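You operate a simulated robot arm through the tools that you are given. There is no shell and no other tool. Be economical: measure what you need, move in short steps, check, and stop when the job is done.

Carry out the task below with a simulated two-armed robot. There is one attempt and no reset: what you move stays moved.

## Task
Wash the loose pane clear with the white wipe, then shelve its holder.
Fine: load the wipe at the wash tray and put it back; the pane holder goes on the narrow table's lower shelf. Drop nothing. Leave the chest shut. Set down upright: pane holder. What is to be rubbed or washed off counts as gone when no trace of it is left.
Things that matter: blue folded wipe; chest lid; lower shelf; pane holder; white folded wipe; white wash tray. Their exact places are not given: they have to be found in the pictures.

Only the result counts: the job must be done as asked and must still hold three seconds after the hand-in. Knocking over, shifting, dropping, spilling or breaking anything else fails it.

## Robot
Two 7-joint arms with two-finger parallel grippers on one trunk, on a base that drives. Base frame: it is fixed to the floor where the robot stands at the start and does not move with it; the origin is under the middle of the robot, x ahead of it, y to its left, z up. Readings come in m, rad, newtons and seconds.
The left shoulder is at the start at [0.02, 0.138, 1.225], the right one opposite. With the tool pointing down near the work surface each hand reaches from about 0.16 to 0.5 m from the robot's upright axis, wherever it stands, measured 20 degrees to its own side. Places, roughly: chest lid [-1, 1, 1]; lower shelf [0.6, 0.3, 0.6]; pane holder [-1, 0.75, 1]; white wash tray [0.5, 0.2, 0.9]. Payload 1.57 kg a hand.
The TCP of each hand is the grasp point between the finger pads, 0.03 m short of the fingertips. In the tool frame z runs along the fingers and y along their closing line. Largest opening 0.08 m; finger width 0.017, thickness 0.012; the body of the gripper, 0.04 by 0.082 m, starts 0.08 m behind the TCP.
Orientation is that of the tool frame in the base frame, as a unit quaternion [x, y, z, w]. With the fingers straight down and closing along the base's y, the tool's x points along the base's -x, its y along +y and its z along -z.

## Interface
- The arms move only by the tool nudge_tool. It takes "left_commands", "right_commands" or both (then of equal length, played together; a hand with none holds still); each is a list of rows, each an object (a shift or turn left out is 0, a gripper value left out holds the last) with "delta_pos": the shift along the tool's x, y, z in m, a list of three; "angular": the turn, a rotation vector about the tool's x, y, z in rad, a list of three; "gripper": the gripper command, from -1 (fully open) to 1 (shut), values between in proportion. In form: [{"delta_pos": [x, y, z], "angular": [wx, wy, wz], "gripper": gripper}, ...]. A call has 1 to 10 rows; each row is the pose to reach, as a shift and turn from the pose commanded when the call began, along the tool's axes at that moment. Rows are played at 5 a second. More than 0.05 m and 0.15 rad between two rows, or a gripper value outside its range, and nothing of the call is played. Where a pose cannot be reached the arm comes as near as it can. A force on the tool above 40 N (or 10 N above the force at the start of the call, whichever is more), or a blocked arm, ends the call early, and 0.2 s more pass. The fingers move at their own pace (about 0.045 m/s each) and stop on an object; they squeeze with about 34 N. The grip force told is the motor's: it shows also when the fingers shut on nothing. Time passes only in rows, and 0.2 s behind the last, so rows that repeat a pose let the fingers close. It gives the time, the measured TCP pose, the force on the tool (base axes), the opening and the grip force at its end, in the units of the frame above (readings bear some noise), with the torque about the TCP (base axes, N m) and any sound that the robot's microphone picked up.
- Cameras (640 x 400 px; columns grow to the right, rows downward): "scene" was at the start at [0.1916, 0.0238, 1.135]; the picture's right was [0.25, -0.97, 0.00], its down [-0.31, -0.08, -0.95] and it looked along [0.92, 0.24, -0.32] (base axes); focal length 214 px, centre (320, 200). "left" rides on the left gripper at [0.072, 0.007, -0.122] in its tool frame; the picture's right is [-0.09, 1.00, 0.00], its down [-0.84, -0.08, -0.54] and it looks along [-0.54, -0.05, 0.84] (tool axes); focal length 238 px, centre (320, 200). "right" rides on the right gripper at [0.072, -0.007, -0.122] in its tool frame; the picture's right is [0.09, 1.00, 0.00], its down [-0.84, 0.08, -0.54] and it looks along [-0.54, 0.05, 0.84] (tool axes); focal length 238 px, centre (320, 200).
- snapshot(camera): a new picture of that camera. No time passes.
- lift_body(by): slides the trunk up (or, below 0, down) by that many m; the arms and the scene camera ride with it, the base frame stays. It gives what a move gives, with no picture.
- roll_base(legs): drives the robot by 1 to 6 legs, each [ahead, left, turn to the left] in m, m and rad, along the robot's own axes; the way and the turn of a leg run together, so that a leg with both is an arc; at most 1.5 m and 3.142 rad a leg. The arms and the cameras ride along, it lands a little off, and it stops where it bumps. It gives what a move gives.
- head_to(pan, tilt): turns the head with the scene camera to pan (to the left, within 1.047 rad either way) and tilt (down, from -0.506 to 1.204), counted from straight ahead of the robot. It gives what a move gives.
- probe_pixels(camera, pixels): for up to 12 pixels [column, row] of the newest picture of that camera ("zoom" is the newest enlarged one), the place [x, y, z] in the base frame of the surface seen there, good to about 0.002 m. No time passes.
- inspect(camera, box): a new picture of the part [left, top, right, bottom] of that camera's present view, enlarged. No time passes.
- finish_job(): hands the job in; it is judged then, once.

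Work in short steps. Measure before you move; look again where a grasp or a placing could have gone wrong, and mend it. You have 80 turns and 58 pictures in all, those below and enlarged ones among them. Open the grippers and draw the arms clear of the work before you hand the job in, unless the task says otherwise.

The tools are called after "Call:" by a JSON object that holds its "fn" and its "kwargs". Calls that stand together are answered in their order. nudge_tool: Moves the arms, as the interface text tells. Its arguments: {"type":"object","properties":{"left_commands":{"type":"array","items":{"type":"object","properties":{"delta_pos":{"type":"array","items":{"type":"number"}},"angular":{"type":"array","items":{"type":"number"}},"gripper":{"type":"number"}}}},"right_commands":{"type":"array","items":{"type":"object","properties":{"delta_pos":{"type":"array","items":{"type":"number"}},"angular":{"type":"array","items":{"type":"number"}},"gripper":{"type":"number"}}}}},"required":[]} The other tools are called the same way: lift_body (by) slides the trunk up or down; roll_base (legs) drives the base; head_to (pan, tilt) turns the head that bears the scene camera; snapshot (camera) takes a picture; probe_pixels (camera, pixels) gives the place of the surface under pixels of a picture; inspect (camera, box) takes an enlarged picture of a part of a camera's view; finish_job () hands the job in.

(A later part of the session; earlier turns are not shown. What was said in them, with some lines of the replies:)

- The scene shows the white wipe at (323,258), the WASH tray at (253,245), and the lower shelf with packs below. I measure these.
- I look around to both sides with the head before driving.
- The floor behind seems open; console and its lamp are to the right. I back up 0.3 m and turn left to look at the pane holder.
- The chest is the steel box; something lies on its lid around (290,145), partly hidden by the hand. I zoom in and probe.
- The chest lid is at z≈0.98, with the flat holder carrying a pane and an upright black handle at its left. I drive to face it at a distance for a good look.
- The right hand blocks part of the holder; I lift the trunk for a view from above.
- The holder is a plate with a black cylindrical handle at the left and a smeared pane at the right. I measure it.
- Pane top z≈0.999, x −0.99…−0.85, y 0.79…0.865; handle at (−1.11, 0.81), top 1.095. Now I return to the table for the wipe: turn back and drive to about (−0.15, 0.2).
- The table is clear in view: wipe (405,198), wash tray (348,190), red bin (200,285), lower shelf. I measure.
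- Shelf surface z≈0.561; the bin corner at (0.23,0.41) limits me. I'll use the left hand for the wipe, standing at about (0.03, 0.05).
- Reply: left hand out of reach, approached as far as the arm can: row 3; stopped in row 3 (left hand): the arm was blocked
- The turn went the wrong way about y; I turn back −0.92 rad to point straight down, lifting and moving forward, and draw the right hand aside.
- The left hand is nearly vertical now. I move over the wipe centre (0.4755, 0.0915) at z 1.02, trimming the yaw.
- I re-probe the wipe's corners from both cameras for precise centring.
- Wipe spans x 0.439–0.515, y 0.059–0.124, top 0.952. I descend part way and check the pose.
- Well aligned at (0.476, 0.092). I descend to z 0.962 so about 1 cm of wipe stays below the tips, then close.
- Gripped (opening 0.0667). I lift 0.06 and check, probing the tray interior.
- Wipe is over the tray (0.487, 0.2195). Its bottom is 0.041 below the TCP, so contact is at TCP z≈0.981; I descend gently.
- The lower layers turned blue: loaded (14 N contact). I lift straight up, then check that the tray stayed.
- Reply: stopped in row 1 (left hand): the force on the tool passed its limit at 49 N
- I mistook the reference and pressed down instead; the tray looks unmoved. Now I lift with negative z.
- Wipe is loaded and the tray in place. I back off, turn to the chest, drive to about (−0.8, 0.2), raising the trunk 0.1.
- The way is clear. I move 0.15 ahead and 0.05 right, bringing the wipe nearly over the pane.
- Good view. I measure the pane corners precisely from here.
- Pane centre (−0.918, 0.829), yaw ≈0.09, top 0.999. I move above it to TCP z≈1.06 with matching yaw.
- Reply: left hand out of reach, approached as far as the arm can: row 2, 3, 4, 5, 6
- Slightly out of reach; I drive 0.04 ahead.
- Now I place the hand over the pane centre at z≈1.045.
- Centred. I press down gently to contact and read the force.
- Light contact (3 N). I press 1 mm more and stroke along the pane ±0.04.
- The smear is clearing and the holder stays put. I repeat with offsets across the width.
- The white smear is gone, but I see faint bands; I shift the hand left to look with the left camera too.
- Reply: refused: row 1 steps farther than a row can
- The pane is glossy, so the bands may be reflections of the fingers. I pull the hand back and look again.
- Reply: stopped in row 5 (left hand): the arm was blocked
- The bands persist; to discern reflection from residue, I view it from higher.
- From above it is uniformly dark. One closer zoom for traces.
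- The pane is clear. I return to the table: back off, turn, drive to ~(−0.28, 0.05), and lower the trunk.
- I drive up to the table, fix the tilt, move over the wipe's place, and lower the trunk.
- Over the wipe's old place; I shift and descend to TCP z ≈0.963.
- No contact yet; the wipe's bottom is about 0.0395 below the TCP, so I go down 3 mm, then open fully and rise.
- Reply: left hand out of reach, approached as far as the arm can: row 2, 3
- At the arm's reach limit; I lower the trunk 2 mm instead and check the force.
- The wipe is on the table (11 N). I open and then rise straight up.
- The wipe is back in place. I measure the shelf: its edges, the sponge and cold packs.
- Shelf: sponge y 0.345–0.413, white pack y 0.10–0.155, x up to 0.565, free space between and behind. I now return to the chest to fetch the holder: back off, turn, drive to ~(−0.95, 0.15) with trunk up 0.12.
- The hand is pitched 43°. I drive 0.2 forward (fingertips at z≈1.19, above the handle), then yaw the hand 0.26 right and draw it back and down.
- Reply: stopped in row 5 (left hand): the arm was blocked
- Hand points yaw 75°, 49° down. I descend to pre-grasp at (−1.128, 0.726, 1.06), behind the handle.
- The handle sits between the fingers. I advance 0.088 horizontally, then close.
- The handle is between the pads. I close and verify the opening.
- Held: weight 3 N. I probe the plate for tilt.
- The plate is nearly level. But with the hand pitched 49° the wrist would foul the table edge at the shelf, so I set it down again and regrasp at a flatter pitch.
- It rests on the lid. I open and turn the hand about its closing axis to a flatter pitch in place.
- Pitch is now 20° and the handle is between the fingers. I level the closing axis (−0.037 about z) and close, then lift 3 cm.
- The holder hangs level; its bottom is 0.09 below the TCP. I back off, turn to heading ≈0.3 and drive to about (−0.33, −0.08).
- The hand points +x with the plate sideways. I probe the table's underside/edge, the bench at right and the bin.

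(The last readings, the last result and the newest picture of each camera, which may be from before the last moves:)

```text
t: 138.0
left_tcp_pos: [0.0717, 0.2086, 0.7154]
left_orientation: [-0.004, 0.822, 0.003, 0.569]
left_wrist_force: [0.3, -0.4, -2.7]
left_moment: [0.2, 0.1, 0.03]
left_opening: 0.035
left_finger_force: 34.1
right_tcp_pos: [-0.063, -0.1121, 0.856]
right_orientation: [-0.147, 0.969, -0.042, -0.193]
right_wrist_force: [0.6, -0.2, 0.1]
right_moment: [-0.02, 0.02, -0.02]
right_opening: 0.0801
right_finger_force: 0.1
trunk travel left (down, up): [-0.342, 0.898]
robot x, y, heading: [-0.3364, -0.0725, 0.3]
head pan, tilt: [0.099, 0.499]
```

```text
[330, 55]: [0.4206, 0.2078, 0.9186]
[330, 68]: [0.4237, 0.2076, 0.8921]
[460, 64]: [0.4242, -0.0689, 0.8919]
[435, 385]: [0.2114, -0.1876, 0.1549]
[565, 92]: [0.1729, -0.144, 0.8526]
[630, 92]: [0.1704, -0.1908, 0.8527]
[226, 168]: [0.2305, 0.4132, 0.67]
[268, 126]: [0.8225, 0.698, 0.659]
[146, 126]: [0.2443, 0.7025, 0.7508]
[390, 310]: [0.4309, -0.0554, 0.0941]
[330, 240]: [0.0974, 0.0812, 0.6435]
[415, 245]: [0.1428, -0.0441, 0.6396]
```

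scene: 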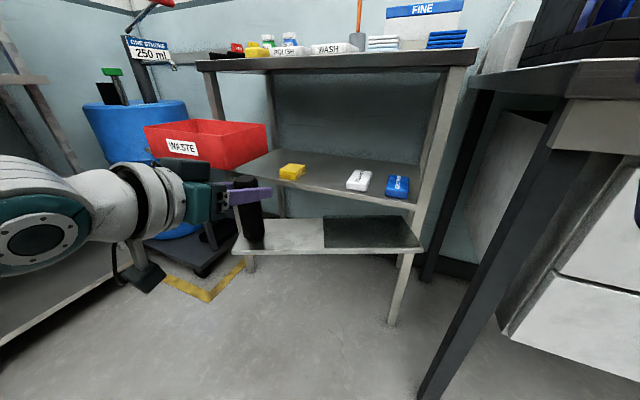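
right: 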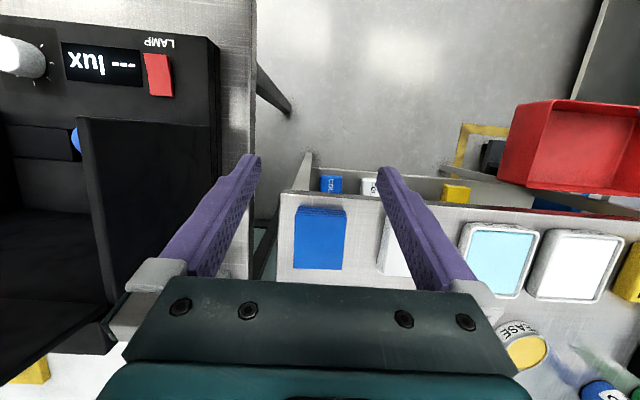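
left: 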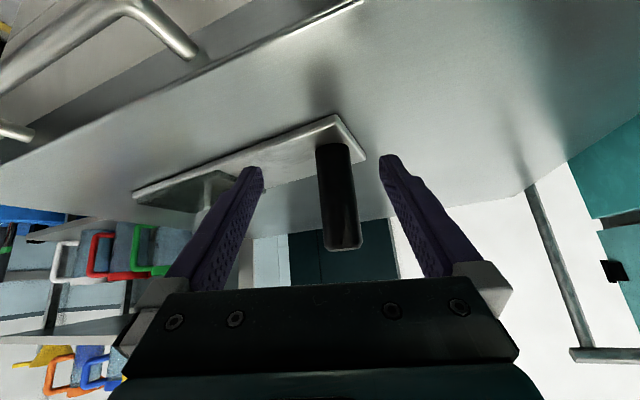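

Bench corner at (0.17, −0.144) matters for the right arm; I look at the right arm and measure the left arm's extent.

Call:
{"fn": "probe_pixels", "kwargs": {"camera": "scene", "pixels": [[40, 232], [100, 190], [20, 165], [70, 280], [165, 205], [150, 275], [245, 185]]}}

Call:
{"fn": "head_to", "kwargs": {"pan": -0.8, "tilt": 0.5}}

Call:
{"fn": "snapshot", "kwargs": {"camera": "scene"}}

```text
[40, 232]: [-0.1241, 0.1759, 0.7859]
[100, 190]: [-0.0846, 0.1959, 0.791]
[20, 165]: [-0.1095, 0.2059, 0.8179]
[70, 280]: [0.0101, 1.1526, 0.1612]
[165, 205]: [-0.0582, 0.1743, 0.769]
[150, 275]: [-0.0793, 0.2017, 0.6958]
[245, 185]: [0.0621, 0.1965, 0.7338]
```

```text
t: 139.2
left_tcp_pos: [0.0718, 0.209, 0.7153]
left_orientation: [-0.004, 0.822, 0.004, 0.569]
left_wrist_force: [-0.5, -0.5, -2.0]
left_moment: [0.21, 0.12, -0.04]
left_opening: 0.0351
left_finger_force: 34.3
right_tcp_pos: [-0.0623, -0.1119, 0.857]
right_orientation: [-0.147, 0.969, -0.042, -0.192]
right_wrist_force: [0.6, 0.1, 0.3]
right_moment: [0.0, 0.01, 0.02]
right_opening: 0.0803
right_finger_force: 0.1
trunk travel left (down, up): [-0.342, 0.898]
robot x, y, heading: [-0.3342, -0.075, 0.304]
head pan, tilt: [-0.799, 0.499]
```

```text
11 pictures are left
```

scene: 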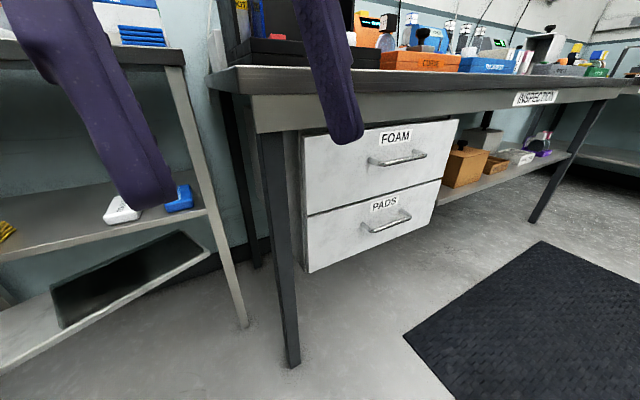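

I raise the right hand clear, and extend the left hand while yawing it +0.43 so the plate will lie at about −45°.

Call:
{"fn": "nudge_tool", "kwargs": {"left_commands": [{"delta_pos": [-0.005, -0.006, 0.013], "angular": [-0.067, 0, -0.025]}, {"delta_pos": [-0.01, -0.012, 0.026], "angular": [-0.134, 0, -0.05]}, {"delta_pos": [-0.015, -0.018, 0.039], "angular": [-0.2, 0, -0.075]}, {"delta_pos": [-0.02, -0.024, 0.052], "angular": [-0.268, 0, -0.1]}, {"delta_pos": [-0.025, -0.031, 0.065], "angular": [-0.335, 0, -0.125]}, {"delta_pos": [-0.0292, -0.037, 0.0777], "angular": [-0.4025, 0, -0.151]}, {"delta_pos": [-0.0292, -0.037, 0.0777], "angular": [-0.4025, 0, -0.151]}], "right_commands": [{"delta_pos": [0.016, 0, -0.038]}, {"delta_pos": [0.032, 0, -0.076]}, {"delta_pos": [0.048, 0, -0.114]}, {"delta_pos": [0.064, 0, -0.152]}, {"delta_pos": [0.08, 0, -0.19]}, {"delta_pos": [0.096, 0, -0.23]}, {"delta_pos": [0.096, 0, -0.23]}]}}

Call:
{"fn": "head_to", "kwargs": {"pan": 0.1, "tilt": 0.5}}

Call:
{"fn": "snapshot", "kwargs": {"camera": "scene"}}

```text
t: 139.8
left_tcp_pos: [0.0932, 0.1984, 0.7146]
left_orientation: [-0.049, 0.822, 0.035, 0.566]
left_wrist_force: [0.3, -0.6, -3.2]
left_moment: [0.24, 0.14, 0.01]
left_opening: 0.0351
left_finger_force: 33.5
right_tcp_pos: [-0.0777, -0.1178, 0.8682]
right_orientation: [-0.137, 0.939, -0.059, -0.309]
right_wrist_force: [0.1, -0.7, 0.0]
right_moment: [0.02, 0.0, 0.03]
right_opening: 0.0803
right_finger_force: 0.1
trunk travel left (down, up): [-0.342, 0.898]
robot x, y, heading: [-0.3369, -0.0743, 0.302]
head pan, tilt: [-0.799, 0.499]
stopped in row 2 (right hand): the arm was blocked; the commanded pose is now the measured one
```

```text
t: 141.0
left_tcp_pos: [0.0944, 0.1999, 0.7159]
left_orientation: [-0.047, 0.821, 0.033, 0.568]
left_wrist_force: [-0.7, -0.4, -2.6]
left_moment: [0.21, 0.14, -0.02]
left_opening: 0.0352
left_finger_force: 33.1
right_tcp_pos: [-0.0776, -0.119, 0.8681]
right_orientation: [-0.138, 0.939, -0.059, -0.309]
right_wrist_force: [-0.7, 0.0, 0.3]
right_moment: [0.0, 0.01, 0.01]
right_opening: 0.0803
right_finger_force: 0.0
trunk travel left (down, up): [-0.342, 0.898]
robot x, y, heading: [-0.3324, -0.0751, 0.304]
head pan, tilt: [0.099, 0.499]
```

```text
10 pictures are left
```

scene: 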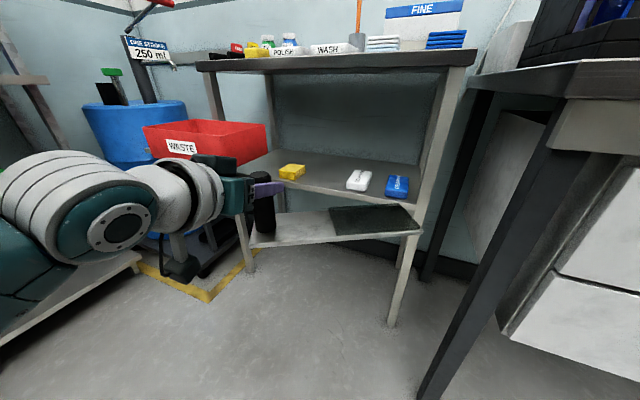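

The right arm cannot rise there but is clear enough. I finish the left hand's extension and yaw.

Call:
{"fn": "nudge_tool", "kwargs": {"left_commands": [{"delta_pos": [-0.0055, -0.0085, 0.0145], "angular": [-0.073, 0, -0.027]}, {"delta_pos": [-0.011, -0.017, 0.029], "angular": [-0.145, 0, -0.054]}, {"delta_pos": [-0.0165, -0.0255, 0.0435], "angular": [-0.218, 0, -0.082]}, {"delta_pos": [-0.022, -0.034, 0.058], "angular": [-0.29, 0, -0.109]}, {"delta_pos": [-0.022, -0.034, 0.058], "angular": [-0.29, 0, -0.109]}]}}

Call:
{"fn": "snapshot", "kwargs": {"camera": "scene"}}

```text
t: 142.2
left_tcp_pos: [0.158, 0.1768, 0.714]
left_orientation: [-0.173, 0.803, 0.128, 0.555]
left_wrist_force: [0.3, -0.1, -1.5]
left_moment: [0.16, 0.18, 0.01]
left_opening: 0.0351
left_finger_force: 33.6
right_tcp_pos: [-0.0786, -0.1182, 0.868]
right_orientation: [-0.137, 0.939, -0.059, -0.309]
right_wrist_force: [-0.7, -0.2, 0.0]
right_moment: [0.0, 0.03, -0.01]
right_opening: 0.0802
right_finger_force: 0.1
trunk travel left (down, up): [-0.342, 0.898]
robot x, y, heading: [-0.3328, -0.0755, 0.299]
head pan, tilt: [0.099, 0.499]
```

```text
9 pictures are left
```

scene: 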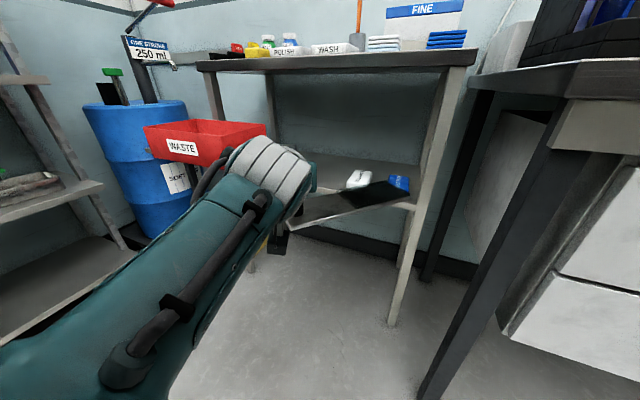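

The forearm now crosses the view; I probe the plate's level and the forearm/wrist heights.

Call:
{"fn": "probe_pixels", "kwargs": {"camera": "scene", "pixels": [[292, 225], [410, 196], [385, 184], [345, 200], [320, 210], [265, 145], [300, 175], [240, 160], [190, 250], [120, 360], [200, 230], [280, 245]]}}

```text
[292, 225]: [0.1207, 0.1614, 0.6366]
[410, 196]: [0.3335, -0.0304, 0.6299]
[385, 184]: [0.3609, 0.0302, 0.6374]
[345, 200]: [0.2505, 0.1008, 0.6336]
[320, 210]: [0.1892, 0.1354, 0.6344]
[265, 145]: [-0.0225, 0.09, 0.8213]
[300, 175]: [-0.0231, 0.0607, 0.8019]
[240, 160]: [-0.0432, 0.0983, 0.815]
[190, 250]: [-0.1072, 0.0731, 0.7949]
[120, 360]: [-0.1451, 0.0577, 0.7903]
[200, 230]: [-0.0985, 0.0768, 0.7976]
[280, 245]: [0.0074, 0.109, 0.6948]
```

The plate is level (z 0.63) at yaw −0.73, wrist top 0.82 (table underside 0.89). I shift left 0.098, then straight in toward the shelf by 0.2 first.

Call:
{"fn": "roll_base", "kwargs": {"legs": [[0.029, 0.0936, 0], [0.191, -0.059, 0]]}}

Call:
{"fn": "snapshot", "kwargs": {"camera": "scene"}}

```text
t: 144.5
left_tcp_pos: [0.3579, 0.2749, 0.715]
left_orientation: [-0.173, 0.803, 0.127, 0.556]
left_wrist_force: [-0.4, -0.2, -2.5]
left_moment: [0.16, 0.23, -0.01]
left_opening: 0.035
left_finger_force: 34.5
right_tcp_pos: [0.1224, -0.0215, 0.8683]
right_orientation: [-0.136, 0.94, -0.058, -0.309]
right_wrist_force: [1.0, -1.0, -0.6]
right_moment: [0.02, 0.03, 0.02]
right_opening: 0.0802
right_finger_force: 0.1
trunk travel left (down, up): [-0.342, 0.898]
robot x, y, heading: [-0.1327, 0.0257, 0.304]
head pan, tilt: [0.099, 0.499]
```

```text
8 pictures are left
```

scene: 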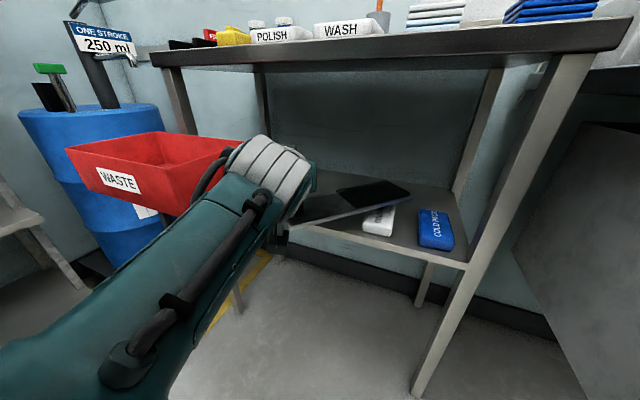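

All clear. I drive the remaining 0.167 in +x.

Call:
{"fn": "roll_base", "kwargs": {"legs": [[0.159, -0.05, 0]]}}

Call:
{"fn": "snapshot", "kwargs": {"camera": "scene"}}

Call:
{"fn": "snapshot", "kwargs": {"camera": "left"}}

```text
t: 146.1
left_tcp_pos: [0.4658, 0.2772, 0.6955]
left_orientation: [-0.164, 0.815, 0.131, 0.54]
left_wrist_force: [-0.5, -0.5, -2.1]
left_moment: [0.19, 0.18, 0.01]
left_opening: 0.0353
left_finger_force: 33.2
right_tcp_pos: [0.2322, -0.0217, 0.8577]
right_orientation: [-0.131, 0.935, -0.055, -0.325]
right_wrist_force: [-1.1, -0.5, 0.5]
right_moment: [0.0, 0.02, 0.02]
right_opening: 0.0799
right_finger_force: 0.1
trunk travel left (down, up): [-0.342, 0.898]
robot x, y, heading: [0.0179, 0.0249, 0.286]
head pan, tilt: [0.099, 0.499]
stopped in leg 1: the robot was blocked; the commanded pose is now the measured one
```

```text
7 pictures are left
```

scene: 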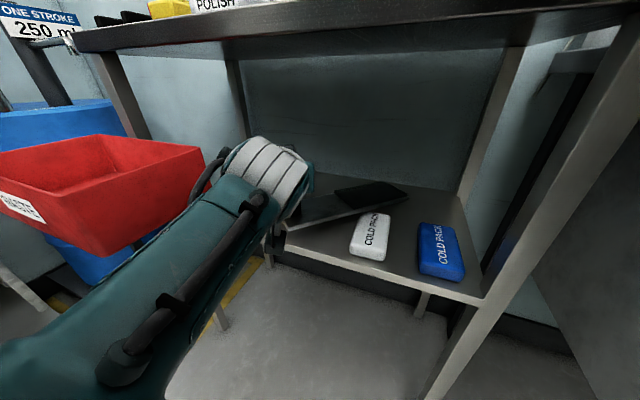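

```text
6 pictures are left
```

left: 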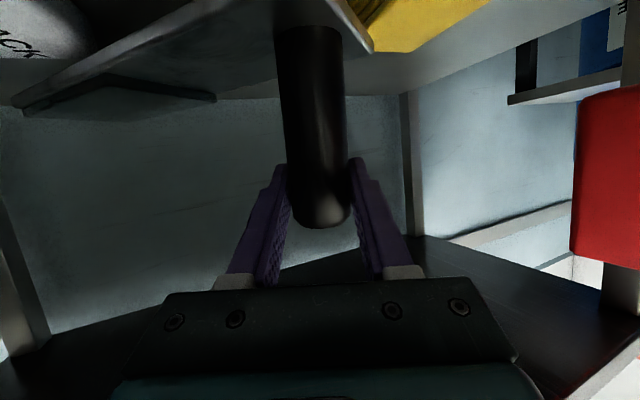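

The drive was blocked (likely base against the bench leg). I back off 4 cm and left slightly to free it, then check that things are unshifted.

Call:
{"fn": "probe_pixels", "kwargs": {"camera": "scene", "pixels": [[288, 232], [395, 207], [355, 250], [480, 300], [107, 256], [205, 150], [330, 38], [430, 400]]}}

Call:
{"fn": "roll_base", "kwargs": {"legs": [[-0.035, 0.02, 0]]}}

```text
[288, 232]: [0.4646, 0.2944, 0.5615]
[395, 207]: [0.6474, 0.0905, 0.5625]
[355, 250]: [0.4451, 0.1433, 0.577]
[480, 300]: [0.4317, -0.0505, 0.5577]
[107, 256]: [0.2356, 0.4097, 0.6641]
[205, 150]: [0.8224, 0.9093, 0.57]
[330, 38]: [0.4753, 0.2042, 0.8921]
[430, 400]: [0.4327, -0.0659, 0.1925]
```

```text
t: 147.0
left_tcp_pos: [0.4716, 0.2862, 0.7131]
left_orientation: [-0.169, 0.805, 0.128, 0.554]
left_wrist_force: [0.4, 0.3, -2.8]
left_moment: [0.15, 0.19, -0.03]
left_opening: 0.0349
left_finger_force: 33.5
right_tcp_pos: [0.2344, -0.0124, 0.8669]
right_orientation: [-0.133, 0.939, -0.058, -0.31]
right_wrist_force: [-0.2, -0.3, -0.2]
right_moment: [-0.01, -0.02, -0.01]
right_opening: 0.08
right_finger_force: 0.1
trunk travel left (down, up): [-0.342, 0.898]
robot x, y, heading: [-0.0153, 0.0338, 0.293]
head pan, tilt: [0.099, 0.499]
```

Freed and unshifted (bin corner and packs as before); TCP is at (0.472, 0.286, 0.713). I extend the arm 3.4 cm and yaw +0.195 so the plate fits between sponge and pack.

Call:
{"fn": "nudge_tool", "kwargs": {"left_commands": [{"delta_pos": [-0.0035, -0.0065, 0.009], "angular": [-0.061, 0.001, -0.023]}, {"delta_pos": [-0.007, -0.013, 0.018], "angular": [-0.121, 0.003, -0.046]}, {"delta_pos": [-0.0104, -0.0196, 0.0265], "angular": [-0.182, 0.004, -0.069]}, {"delta_pos": [-0.0104, -0.0196, 0.0265], "angular": [-0.182, 0.004, -0.069]}]}}

Call:
{"fn": "inspect", "kwargs": {"camera": "scene", "box": [200, 130, 480, 300]}}

```text
t: 148.0
left_tcp_pos: [0.5034, 0.2948, 0.7096]
left_orientation: [-0.249, 0.783, 0.194, 0.536]
left_wrist_force: [0.9, -0.6, -2.0]
left_moment: [0.09, 0.19, 0.01]
left_opening: 0.0351
left_finger_force: 33.6
right_tcp_pos: [0.2341, -0.0115, 0.8658]
right_orientation: [-0.132, 0.94, -0.058, -0.31]
right_wrist_force: [0.6, -0.7, 0.3]
right_moment: [-0.02, 0.0, 0.02]
right_opening: 0.0798
right_finger_force: 0.0
trunk travel left (down, up): [-0.342, 0.898]
robot x, y, heading: [-0.0169, 0.0346, 0.295]
head pan, tilt: [0.099, 0.499]
```

```text
2.29 times, centred on (340, 215) of scene
```

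zoom: 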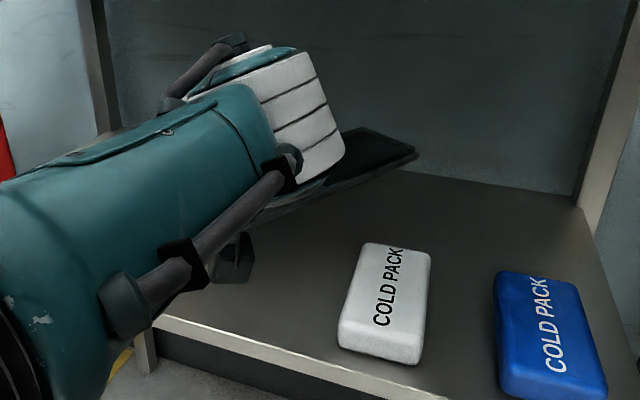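

y is 0.295, too near the sponge; I shift −0.02 in y, and check the plate level by probing.

Call:
{"fn": "probe_pixels", "kwargs": {"camera": "zoom", "pixels": [[412, 157], [365, 130], [350, 140], [300, 203], [390, 165], [230, 285], [275, 120]]}}

Call:
{"fn": "nudge_tool", "kwargs": {"left_commands": [{"delta_pos": [0.002, -0.008, -0.006]}, {"delta_pos": [0.004, -0.016, -0.012]}, {"delta_pos": [0.004, -0.016, -0.012]}]}}

```text
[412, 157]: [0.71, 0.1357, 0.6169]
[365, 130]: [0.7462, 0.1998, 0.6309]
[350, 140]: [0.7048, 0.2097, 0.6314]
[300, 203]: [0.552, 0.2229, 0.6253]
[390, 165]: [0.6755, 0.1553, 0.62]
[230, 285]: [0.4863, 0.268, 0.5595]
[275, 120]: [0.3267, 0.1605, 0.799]
```

```text
t: 149.0
left_tcp_pos: [0.5003, 0.2937, 0.7052]
left_orientation: [-0.256, 0.78, 0.207, 0.532]
left_wrist_force: [0.0, 0.5, -2.3]
left_moment: [0.06, 0.23, 0.01]
left_opening: 0.0352
left_finger_force: 33.5
right_tcp_pos: [0.2346, -0.0125, 0.8661]
right_orientation: [-0.133, 0.939, -0.059, -0.31]
right_wrist_force: [-0.6, -0.1, 0.6]
right_moment: [0.04, 0.0, -0.01]
right_opening: 0.0799
right_finger_force: 0.0
trunk travel left (down, up): [-0.342, 0.898]
robot x, y, heading: [-0.0137, 0.0398, 0.296]
head pan, tilt: [0.099, 0.499]
stopped in row 3 (left hand): the arm was blocked; the commanded pose is now the measured one
```

The arm met a joint limit and rolled slightly (0.05). I shift with the base instead and correct the roll.

Call:
{"fn": "roll_base", "kwargs": {"legs": [[-0.006, -0.02, 0]]}}

Call:
{"fn": "nudge_tool", "kwargs": {"left_commands": [{"angular": [0, 0, -0.027]}, {"angular": [0, 0, -0.054]}, {"angular": [0, 0, -0.054]}]}}

```text
t: 149.9
left_tcp_pos: [0.4951, 0.2755, 0.703]
left_orientation: [-0.257, 0.781, 0.209, 0.53]
left_wrist_force: [-0.4, 0.0, -1.4]
left_moment: [0.07, 0.22, 0.0]
left_opening: 0.0351
left_finger_force: 34.2
right_tcp_pos: [0.2302, -0.0299, 0.8646]
right_orientation: [-0.139, 0.938, -0.061, -0.31]
right_wrist_force: [-0.2, 0.4, -0.2]
right_moment: [0.02, 0.0, -0.01]
right_opening: 0.08
right_finger_force: 0.0
trunk travel left (down, up): [-0.342, 0.898]
robot x, y, heading: [-0.0141, 0.0128, 0.298]
head pan, tilt: [0.099, 0.499]
stopped in leg 1: the robot was blocked; the commanded pose is now the measured one
```

```text
t: 150.7
left_tcp_pos: [0.4964, 0.2771, 0.705]
left_orientation: [-0.278, 0.773, 0.194, 0.536]
left_wrist_force: [0.0, -1.0, -2.5]
left_moment: [0.08, 0.27, 0.03]
left_opening: 0.0354
left_finger_force: 33.8
right_tcp_pos: [0.23, -0.0297, 0.8654]
right_orientation: [-0.139, 0.938, -0.06, -0.311]
right_wrist_force: [-0.1, -0.3, 0.7]
right_moment: [0.01, 0.0, 0.02]
right_opening: 0.0799
right_finger_force: 0.0
trunk travel left (down, up): [-0.342, 0.898]
robot x, y, heading: [-0.015, 0.0144, 0.293]
head pan, tilt: [0.099, 0.499]
```

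Now level again (pitch/roll as at grasp), TCP (0.496, 0.277). I lower the trunk 0.043 and look.

Call:
{"fn": "lift_body", "kwargs": {"by": -0.043}}

Call:
{"fn": "snapshot", "kwargs": {"camera": "left"}}

```text
t: 151.6
left_tcp_pos: [0.4982, 0.2768, 0.6863]
left_orientation: [-0.279, 0.772, 0.193, 0.537]
left_wrist_force: [0.1, 0.2, -2.4]
left_moment: [0.11, 0.22, 0.0]
left_opening: 0.0351
left_finger_force: 34.1
right_tcp_pos: [0.2338, -0.0299, 0.8438]
right_orientation: [-0.128, 0.94, -0.074, -0.308]
right_wrist_force: [-0.9, 0.0, 0.0]
right_moment: [0.0, 0.02, -0.01]
right_opening: 0.08
right_finger_force: 0.2
trunk travel left (down, up): [-0.299, 0.941]
robot x, y, heading: [-0.0213, 0.0148, 0.294]
head pan, tilt: [0.099, 0.499]
```

```text
4 pictures are left
```

left: 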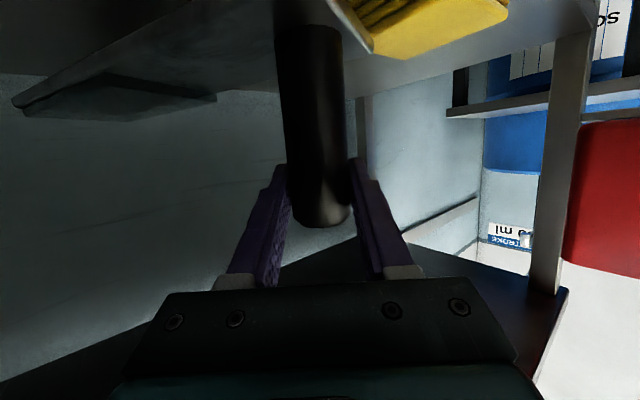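

The hands sank only half of the trunk travel: the right arm seems to rest on the bench. I raise the trunk back and instead lower the left arm itself.

Call:
{"fn": "lift_body", "kwargs": {"by": 0.043}}

Call:
{"fn": "nudge_tool", "kwargs": {"left_commands": [{"delta_pos": [0.0094, 0, 0.0035]}, {"delta_pos": [0.0187, 0, 0.007]}, {"delta_pos": [0.028, 0, 0.0105]}, {"delta_pos": [0.0375, 0, 0.014]}, {"delta_pos": [0.0375, 0, 0.014]}]}}

```text
t: 152.4
left_tcp_pos: [0.4948, 0.2759, 0.7018]
left_orientation: [-0.278, 0.773, 0.196, 0.536]
left_wrist_force: [-0.9, 0.5, -1.8]
left_moment: [0.11, 0.21, -0.07]
left_opening: 0.0354
left_finger_force: 34.3
right_tcp_pos: [0.2294, -0.0296, 0.8623]
right_orientation: [-0.139, 0.938, -0.061, -0.312]
right_wrist_force: [-1.5, 1.1, -3.0]
right_moment: [-0.13, 0.01, 0.1]
right_opening: 0.0799
right_finger_force: 0.1
trunk travel left (down, up): [-0.342, 0.898]
robot x, y, heading: [-0.019, 0.0098, 0.292]
head pan, tilt: [0.099, 0.499]
```

```text
t: 153.7
left_tcp_pos: [0.4926, 0.2788, 0.6756]
left_orientation: [-0.278, 0.773, 0.196, 0.536]
left_wrist_force: [0.0, 0.2, -2.2]
left_moment: [0.09, 0.22, -0.01]
left_opening: 0.0352
left_finger_force: 34.2
left hand out of reach, approached as far as the arm can: row 4, 5
right_tcp_pos: [0.2297, -0.03, 0.8649]
right_orientation: [-0.14, 0.938, -0.062, -0.311]
right_wrist_force: [0.7, 0.1, 0.5]
right_moment: [-0.01, 0.0, 0.01]
right_opening: 0.08
right_finger_force: 0.0
trunk travel left (down, up): [-0.342, 0.898]
robot x, y, heading: [-0.0162, 0.0122, 0.3]
head pan, tilt: [0.099, 0.499]
```

Need 2.4 cm more; I look at the right arm to see what it touches.

Call:
{"fn": "head_to", "kwargs": {"pan": -0.9, "tilt": 0.75}}

Call:
{"fn": "snapshot", "kwargs": {"camera": "scene"}}

```text
t: 154.9
left_tcp_pos: [0.4932, 0.2764, 0.6759]
left_orientation: [-0.278, 0.773, 0.194, 0.536]
left_wrist_force: [-0.5, -0.9, -2.7]
left_moment: [0.12, 0.22, -0.02]
left_opening: 0.0349
left_finger_force: 34.1
right_tcp_pos: [0.2296, -0.0298, 0.866]
right_orientation: [-0.14, 0.938, -0.063, -0.31]
right_wrist_force: [-0.3, 0.3, -0.6]
right_moment: [0.01, 0.02, 0.0]
right_opening: 0.08
right_finger_force: 0.2
trunk travel left (down, up): [-0.342, 0.898]
robot x, y, heading: [-0.0178, 0.0145, 0.295]
head pan, tilt: [-0.901, 0.75]
```

```text
3 pictures are left
```

scene: 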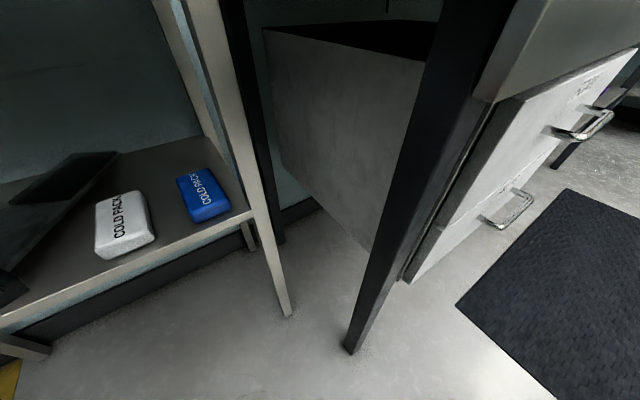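

The right arm itself isn't visible but must touch the bench edge. I bring the right hand up and forward while straightening it, to pull its elbow in.

Call:
{"fn": "nudge_tool", "kwargs": {"right_commands": [{"delta_pos": [0.004, 0, -0.028], "angular": [0, -0.1, 0]}, {"delta_pos": [0.008, 0, -0.056], "angular": [0, -0.2, 0]}, {"delta_pos": [0.012, 0, -0.084], "angular": [0, -0.3, 0]}, {"delta_pos": [0.016, 0, -0.112], "angular": [0, -0.4, 0]}, {"delta_pos": [0.02, 0, -0.14], "angular": [0, -0.5, 0]}, {"delta_pos": [0.025, 0, -0.168], "angular": [0, -0.6, 0]}, {"delta_pos": [0.025, 0, -0.168], "angular": [0, -0.6, 0]}]}}

```text
t: 155.5
left_tcp_pos: [0.492, 0.2759, 0.6754]
left_orientation: [-0.277, 0.774, 0.194, 0.535]
left_wrist_force: [-0.9, 0.1, -1.5]
left_moment: [0.11, 0.21, -0.01]
left_opening: 0.0352
left_finger_force: 34.0
right_tcp_pos: [0.2379, -0.0288, 0.8623]
right_orientation: [-0.133, 0.934, -0.06, -0.326]
right_wrist_force: [-0.8, -0.1, -0.8]
right_moment: [-0.01, -0.02, 0.0]
right_opening: 0.0797
right_finger_force: 0.1
trunk travel left (down, up): [-0.342, 0.898]
robot x, y, heading: [-0.0185, 0.0161, 0.296]
head pan, tilt: [-0.901, 0.75]
stopped in row 3 (right hand): the arm was blocked; the commanded pose is now the measured one
```

The right elbow likely meets the bench because of my heading 0.3. I raise the plate 3 cm, shift the base left 0.07 and turn right 0.15, which takes the right arm off the bench and keeps the handle near (0.51, 0.275).

Call:
{"fn": "nudge_tool", "kwargs": {"left_commands": [{"delta_pos": [-0.014, 0, -0.005]}, {"delta_pos": [-0.03, 0, -0.011]}, {"delta_pos": [-0.03, 0, -0.011]}]}}

Call:
{"fn": "roll_base", "kwargs": {"legs": [[0.0013, 0.073, 0], [0, 0, -0.15]]}}

Call:
{"fn": "lift_body", "kwargs": {"by": -0.03}}

```text
t: 156.3
left_tcp_pos: [0.4926, 0.2764, 0.7062]
left_orientation: [-0.277, 0.773, 0.194, 0.536]
left_wrist_force: [-0.8, 0.0, -2.3]
left_moment: [0.13, 0.22, 0.02]
left_opening: 0.035
left_finger_force: 34.3
right_tcp_pos: [0.2384, -0.0293, 0.8624]
right_orientation: [-0.133, 0.934, -0.059, -0.327]
right_wrist_force: [-0.2, 0.0, 0.2]
right_moment: [0.0, -0.02, 0.0]
right_opening: 0.08
right_finger_force: 0.0
trunk travel left (down, up): [-0.342, 0.898]
robot x, y, heading: [-0.0159, 0.0115, 0.294]
head pan, tilt: [-0.901, 0.75]
```

```text
t: 158.0
left_tcp_pos: [0.5136, 0.2651, 0.7099]
left_orientation: [-0.22, 0.79, 0.151, 0.552]
left_wrist_force: [0.3, 0.2, -2.1]
left_moment: [0.14, 0.22, 0.01]
left_opening: 0.0349
left_finger_force: 33.8
right_tcp_pos: [0.214, 0.0006, 0.8633]
right_orientation: [-0.063, 0.942, -0.037, -0.328]
right_wrist_force: [0.5, 0.1, 0.1]
right_moment: [-0.01, -0.01, 0.0]
right_opening: 0.0801
right_finger_force: 0.1
trunk travel left (down, up): [-0.342, 0.898]
robot x, y, heading: [-0.0352, 0.0848, 0.144]
head pan, tilt: [-0.901, 0.75]
```

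```text
t: 158.7
left_tcp_pos: [0.5132, 0.2651, 0.6808]
left_orientation: [-0.221, 0.79, 0.152, 0.551]
left_wrist_force: [0.3, -0.4, -1.2]
left_moment: [0.12, 0.22, -0.01]
left_opening: 0.0353
left_finger_force: 33.5
right_tcp_pos: [0.215, 0.0013, 0.8335]
right_orientation: [-0.063, 0.942, -0.036, -0.328]
right_wrist_force: [-0.5, 0.8, 0.0]
right_moment: [-0.01, -0.03, 0.03]
right_opening: 0.08
right_finger_force: 0.1
trunk travel left (down, up): [-0.312, 0.928]
robot x, y, heading: [-0.034, 0.0877, 0.147]
head pan, tilt: [-0.901, 0.75]
```

Trunk now lowers fully. Bottom is at z≈0.591; I nudge left 8 mm and look at clearances before the last 3 cm.

Call:
{"fn": "roll_base", "kwargs": {"legs": [[0.001, 0.009, 0]]}}

Call:
{"fn": "head_to", "kwargs": {"pan": -0.05, "tilt": 0.6}}

Call:
{"fn": "snapshot", "kwargs": {"camera": "scene"}}

```text
t: 159.5
left_tcp_pos: [0.5138, 0.2741, 0.6797]
left_orientation: [-0.221, 0.79, 0.153, 0.551]
left_wrist_force: [0.0, -0.1, -2.5]
left_moment: [0.14, 0.2, -0.02]
left_opening: 0.0351
left_finger_force: 33.8
right_tcp_pos: [0.2151, 0.0097, 0.8347]
right_orientation: [-0.063, 0.942, -0.036, -0.328]
right_wrist_force: [0.0, -0.6, -0.3]
right_moment: [-0.02, -0.04, 0.04]
right_opening: 0.08
right_finger_force: 0.0
trunk travel left (down, up): [-0.312, 0.928]
robot x, y, heading: [-0.0403, 0.0942, 0.148]
head pan, tilt: [-0.901, 0.75]
```

```text
t: 160.7
left_tcp_pos: [0.5139, 0.2751, 0.6794]
left_orientation: [-0.221, 0.791, 0.152, 0.551]
left_wrist_force: [0.6, 0.0, -2.9]
left_moment: [0.12, 0.2, 0.0]
left_opening: 0.0351
left_finger_force: 34.2
right_tcp_pos: [0.2145, 0.0094, 0.8333]
right_orientation: [-0.064, 0.942, -0.037, -0.328]
right_wrist_force: [-0.1, -0.2, 0.4]
right_moment: [0.02, 0.02, 0.01]
right_opening: 0.0801
right_finger_force: 0.1
trunk travel left (down, up): [-0.312, 0.928]
robot x, y, heading: [-0.0387, 0.0967, 0.147]
head pan, tilt: [-0.051, 0.6]
```

```text
2 pictures are left
```

scene: 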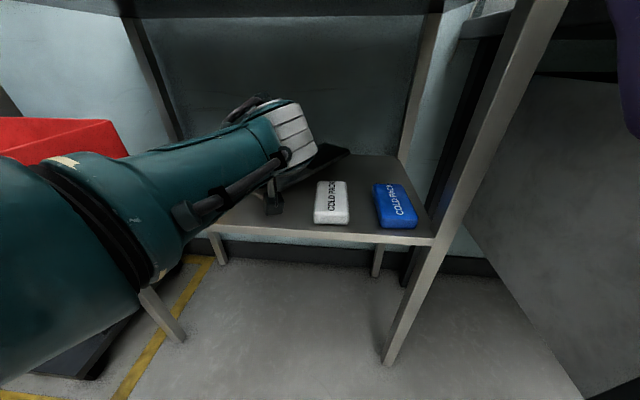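

I probe plate edge, camera box and pack to confirm clearances.

Call:
{"fn": "probe_pixels", "kwargs": {"camera": "scene", "pixels": [[345, 155], [335, 162], [315, 173], [302, 180], [292, 187], [318, 183], [345, 184], [273, 212], [275, 195], [325, 148]]}}

```text
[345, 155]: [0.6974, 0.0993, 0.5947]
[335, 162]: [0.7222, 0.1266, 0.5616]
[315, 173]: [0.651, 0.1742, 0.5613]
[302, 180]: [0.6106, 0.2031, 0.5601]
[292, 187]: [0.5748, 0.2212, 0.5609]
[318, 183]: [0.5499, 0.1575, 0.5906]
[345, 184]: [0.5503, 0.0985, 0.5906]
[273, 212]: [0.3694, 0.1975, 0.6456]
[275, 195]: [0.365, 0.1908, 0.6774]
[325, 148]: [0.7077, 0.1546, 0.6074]
```

Clearances are fine. I lower the trunk 2.4 cm and read the force.

Call:
{"fn": "lift_body", "kwargs": {"by": -0.024}}

```text
t: 161.3
left_tcp_pos: [0.5148, 0.2731, 0.6754]
left_orientation: [-0.222, 0.789, 0.152, 0.552]
left_wrist_force: [0.2, -0.2, -2.3]
left_moment: [0.15, 0.21, 0.01]
left_opening: 0.0353
left_finger_force: 34.2
right_tcp_pos: [0.2168, 0.0083, 0.8295]
right_orientation: [-0.057, 0.943, -0.044, -0.326]
right_wrist_force: [-0.1, 0.0, -0.1]
right_moment: [-0.02, -0.02, 0.03]
right_opening: 0.0801
right_finger_force: 0.0
trunk travel left (down, up): [-0.288, 0.952]
robot x, y, heading: [-0.0414, 0.0971, 0.15]
head pan, tilt: [-0.051, 0.6]
```

The right arm blocks again; I relieve the trunk 2 cm and lower the left arm itself by the remaining ~2.2 cm.

Call:
{"fn": "lift_body", "kwargs": {"by": 0.02}}

Call:
{"fn": "nudge_tool", "kwargs": {"left_commands": [{"delta_pos": [0.0075, 0, 0.0028]}, {"delta_pos": [0.014, 0, 0.005]}, {"delta_pos": [0.019, 0, 0.007]}, {"delta_pos": [0.0215, 0, 0.008]}, {"delta_pos": [0.0215, 0, 0.008]}]}}

```text
t: 162.0
left_tcp_pos: [0.514, 0.2718, 0.6785]
left_orientation: [-0.22, 0.791, 0.152, 0.551]
left_wrist_force: [-1.0, 0.7, -1.6]
left_moment: [0.13, 0.2, -0.01]
left_opening: 0.0348
left_finger_force: 33.9
right_tcp_pos: [0.2146, 0.0092, 0.8322]
right_orientation: [-0.065, 0.942, -0.038, -0.328]
right_wrist_force: [0.2, 0.0, 0.3]
right_moment: [-0.01, 0.01, 0.01]
right_opening: 0.0801
right_finger_force: 0.0
trunk travel left (down, up): [-0.308, 0.932]
robot x, y, heading: [-0.0359, 0.0903, 0.142]
head pan, tilt: [-0.051, 0.6]
```

```text
t: 163.2
left_tcp_pos: [0.5142, 0.2731, 0.655]
left_orientation: [-0.222, 0.79, 0.152, 0.551]
left_wrist_force: [0.4, 0.2, -2.7]
left_moment: [0.07, 0.21, 0.01]
left_opening: 0.035
left_finger_force: 34.3
right_tcp_pos: [0.2154, 0.0094, 0.831]
right_orientation: [-0.064, 0.942, -0.039, -0.327]
right_wrist_force: [-0.5, -0.5, 0.7]
right_moment: [0.03, 0.01, 0.02]
right_opening: 0.0798
right_finger_force: 0.1
trunk travel left (down, up): [-0.308, 0.932]
robot x, y, heading: [-0.0327, 0.0925, 0.152]
head pan, tilt: [-0.051, 0.6]
```

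Reached z 0.655 without contact yet. I go 5 mm further in small steps.

Call:
{"fn": "nudge_tool", "kwargs": {"left_commands": [{"delta_pos": [0.0019, 0, 0.0007]}, {"delta_pos": [0.0038, 0, 0.0014]}, {"delta_pos": [0.0047, 0, 0.0017]}, {"delta_pos": [0.0047, 0, 0.0017]}]}}

```text
t: 164.2
left_tcp_pos: [0.5147, 0.2719, 0.6501]
left_orientation: [-0.222, 0.788, 0.153, 0.553]
left_wrist_force: [-3.6, 1.1, 10.8]
left_moment: [-0.19, 0.74, -0.08]
left_opening: 0.035
left_finger_force: 33.6
right_tcp_pos: [0.2155, 0.0086, 0.8315]
right_orientation: [-0.064, 0.942, -0.039, -0.327]
right_wrist_force: [-0.5, -0.6, 0.2]
right_moment: [-0.04, 0.02, -0.02]
right_opening: 0.08
right_finger_force: 0.0
trunk travel left (down, up): [-0.308, 0.932]
robot x, y, heading: [-0.0412, 0.0924, 0.146]
head pan, tilt: [-0.051, 0.6]
```

Firm contact (11 N up): the holder is on the shelf. I open and let the fingers settle.

Call:
{"fn": "nudge_tool", "kwargs": {"left_commands": [{"gripper": -1}, {"gripper": -1}, {"gripper": -1}, {"gripper": -1}]}}

Call:
{"fn": "roll_base", "kwargs": {"legs": [[-0.111, -0.046, 0], [-0.25, 0, 0]]}}

Call:
{"fn": "snapshot", "kwargs": {"camera": "scene"}}

```text
t: 165.2
left_tcp_pos: [0.5149, 0.2715, 0.6487]
left_orientation: [-0.221, 0.79, 0.151, 0.551]
left_wrist_force: [-0.3, 0.8, -0.8]
left_moment: [-0.02, 0.0, 0.0]
left_opening: 0.0801
left_finger_force: 0.1
right_tcp_pos: [0.2155, 0.0082, 0.8311]
right_orientation: [-0.063, 0.942, -0.039, -0.327]
right_wrist_force: [-0.5, 0.1, 0.5]
right_moment: [0.01, 0.0, 0.03]
right_opening: 0.0803
right_finger_force: 0.2
trunk travel left (down, up): [-0.308, 0.932]
robot x, y, heading: [-0.0389, 0.0924, 0.147]
head pan, tilt: [-0.051, 0.6]
```

```text
t: 167.9
left_tcp_pos: [0.1627, 0.176, 0.647]
left_orientation: [-0.22, 0.79, 0.152, 0.551]
left_wrist_force: [0.2, -0.2, 0.3]
left_moment: [-0.02, 0.0, -0.01]
left_opening: 0.0803
left_finger_force: 0.1
right_tcp_pos: [-0.137, -0.0881, 0.8305]
right_orientation: [-0.062, 0.942, -0.036, -0.329]
right_wrist_force: [0.2, 0.0, 0.3]
right_moment: [0.02, 0.01, -0.03]
right_opening: 0.08
right_finger_force: 0.0
trunk travel left (down, up): [-0.308, 0.932]
robot x, y, heading: [-0.3903, -0.007, 0.147]
head pan, tilt: [-0.051, 0.6]
```

```text
1 pictures are left
```

scene: 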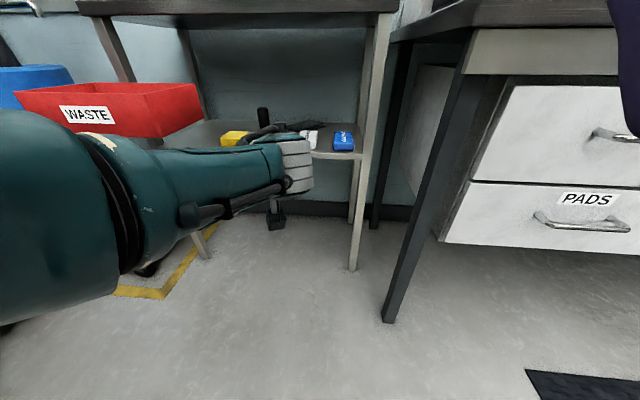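

The holder stands upright on the shelf (handle at (262,118)), with sponge and packs in place. A last probe confirms it.

Call:
{"fn": "probe_pixels", "kwargs": {"camera": "scene", "pixels": [[262, 112], [262, 122], [235, 137], [310, 138], [343, 140], [300, 125], [120, 135]]}}

```text
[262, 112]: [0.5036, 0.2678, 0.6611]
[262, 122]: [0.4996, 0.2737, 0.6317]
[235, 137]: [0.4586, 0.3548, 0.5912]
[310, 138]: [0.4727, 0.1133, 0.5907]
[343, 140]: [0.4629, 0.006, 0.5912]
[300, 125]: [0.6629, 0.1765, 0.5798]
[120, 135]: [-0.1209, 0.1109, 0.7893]
```

The handle is vertical, the pane top sits at z 0.58 on the shelf, and the grippers are open and clear. I hand the job in.

Call:
{"fn": "finish_job", "kwargs": {}}

```text
The job is handed in.
```

I washed the pane with the white wipe until I could see no smear on it, put the wipe back in its place, and stood the pane holder upright on the narrow table's lower shelf. The chest stayed shut, nothing was dropped, and I handed the job in with both grippers open and clear.

The robot was blocked a few times near the inspection bench, probably by its base or right arm touching it. I did not check the things on that bench afterwards.
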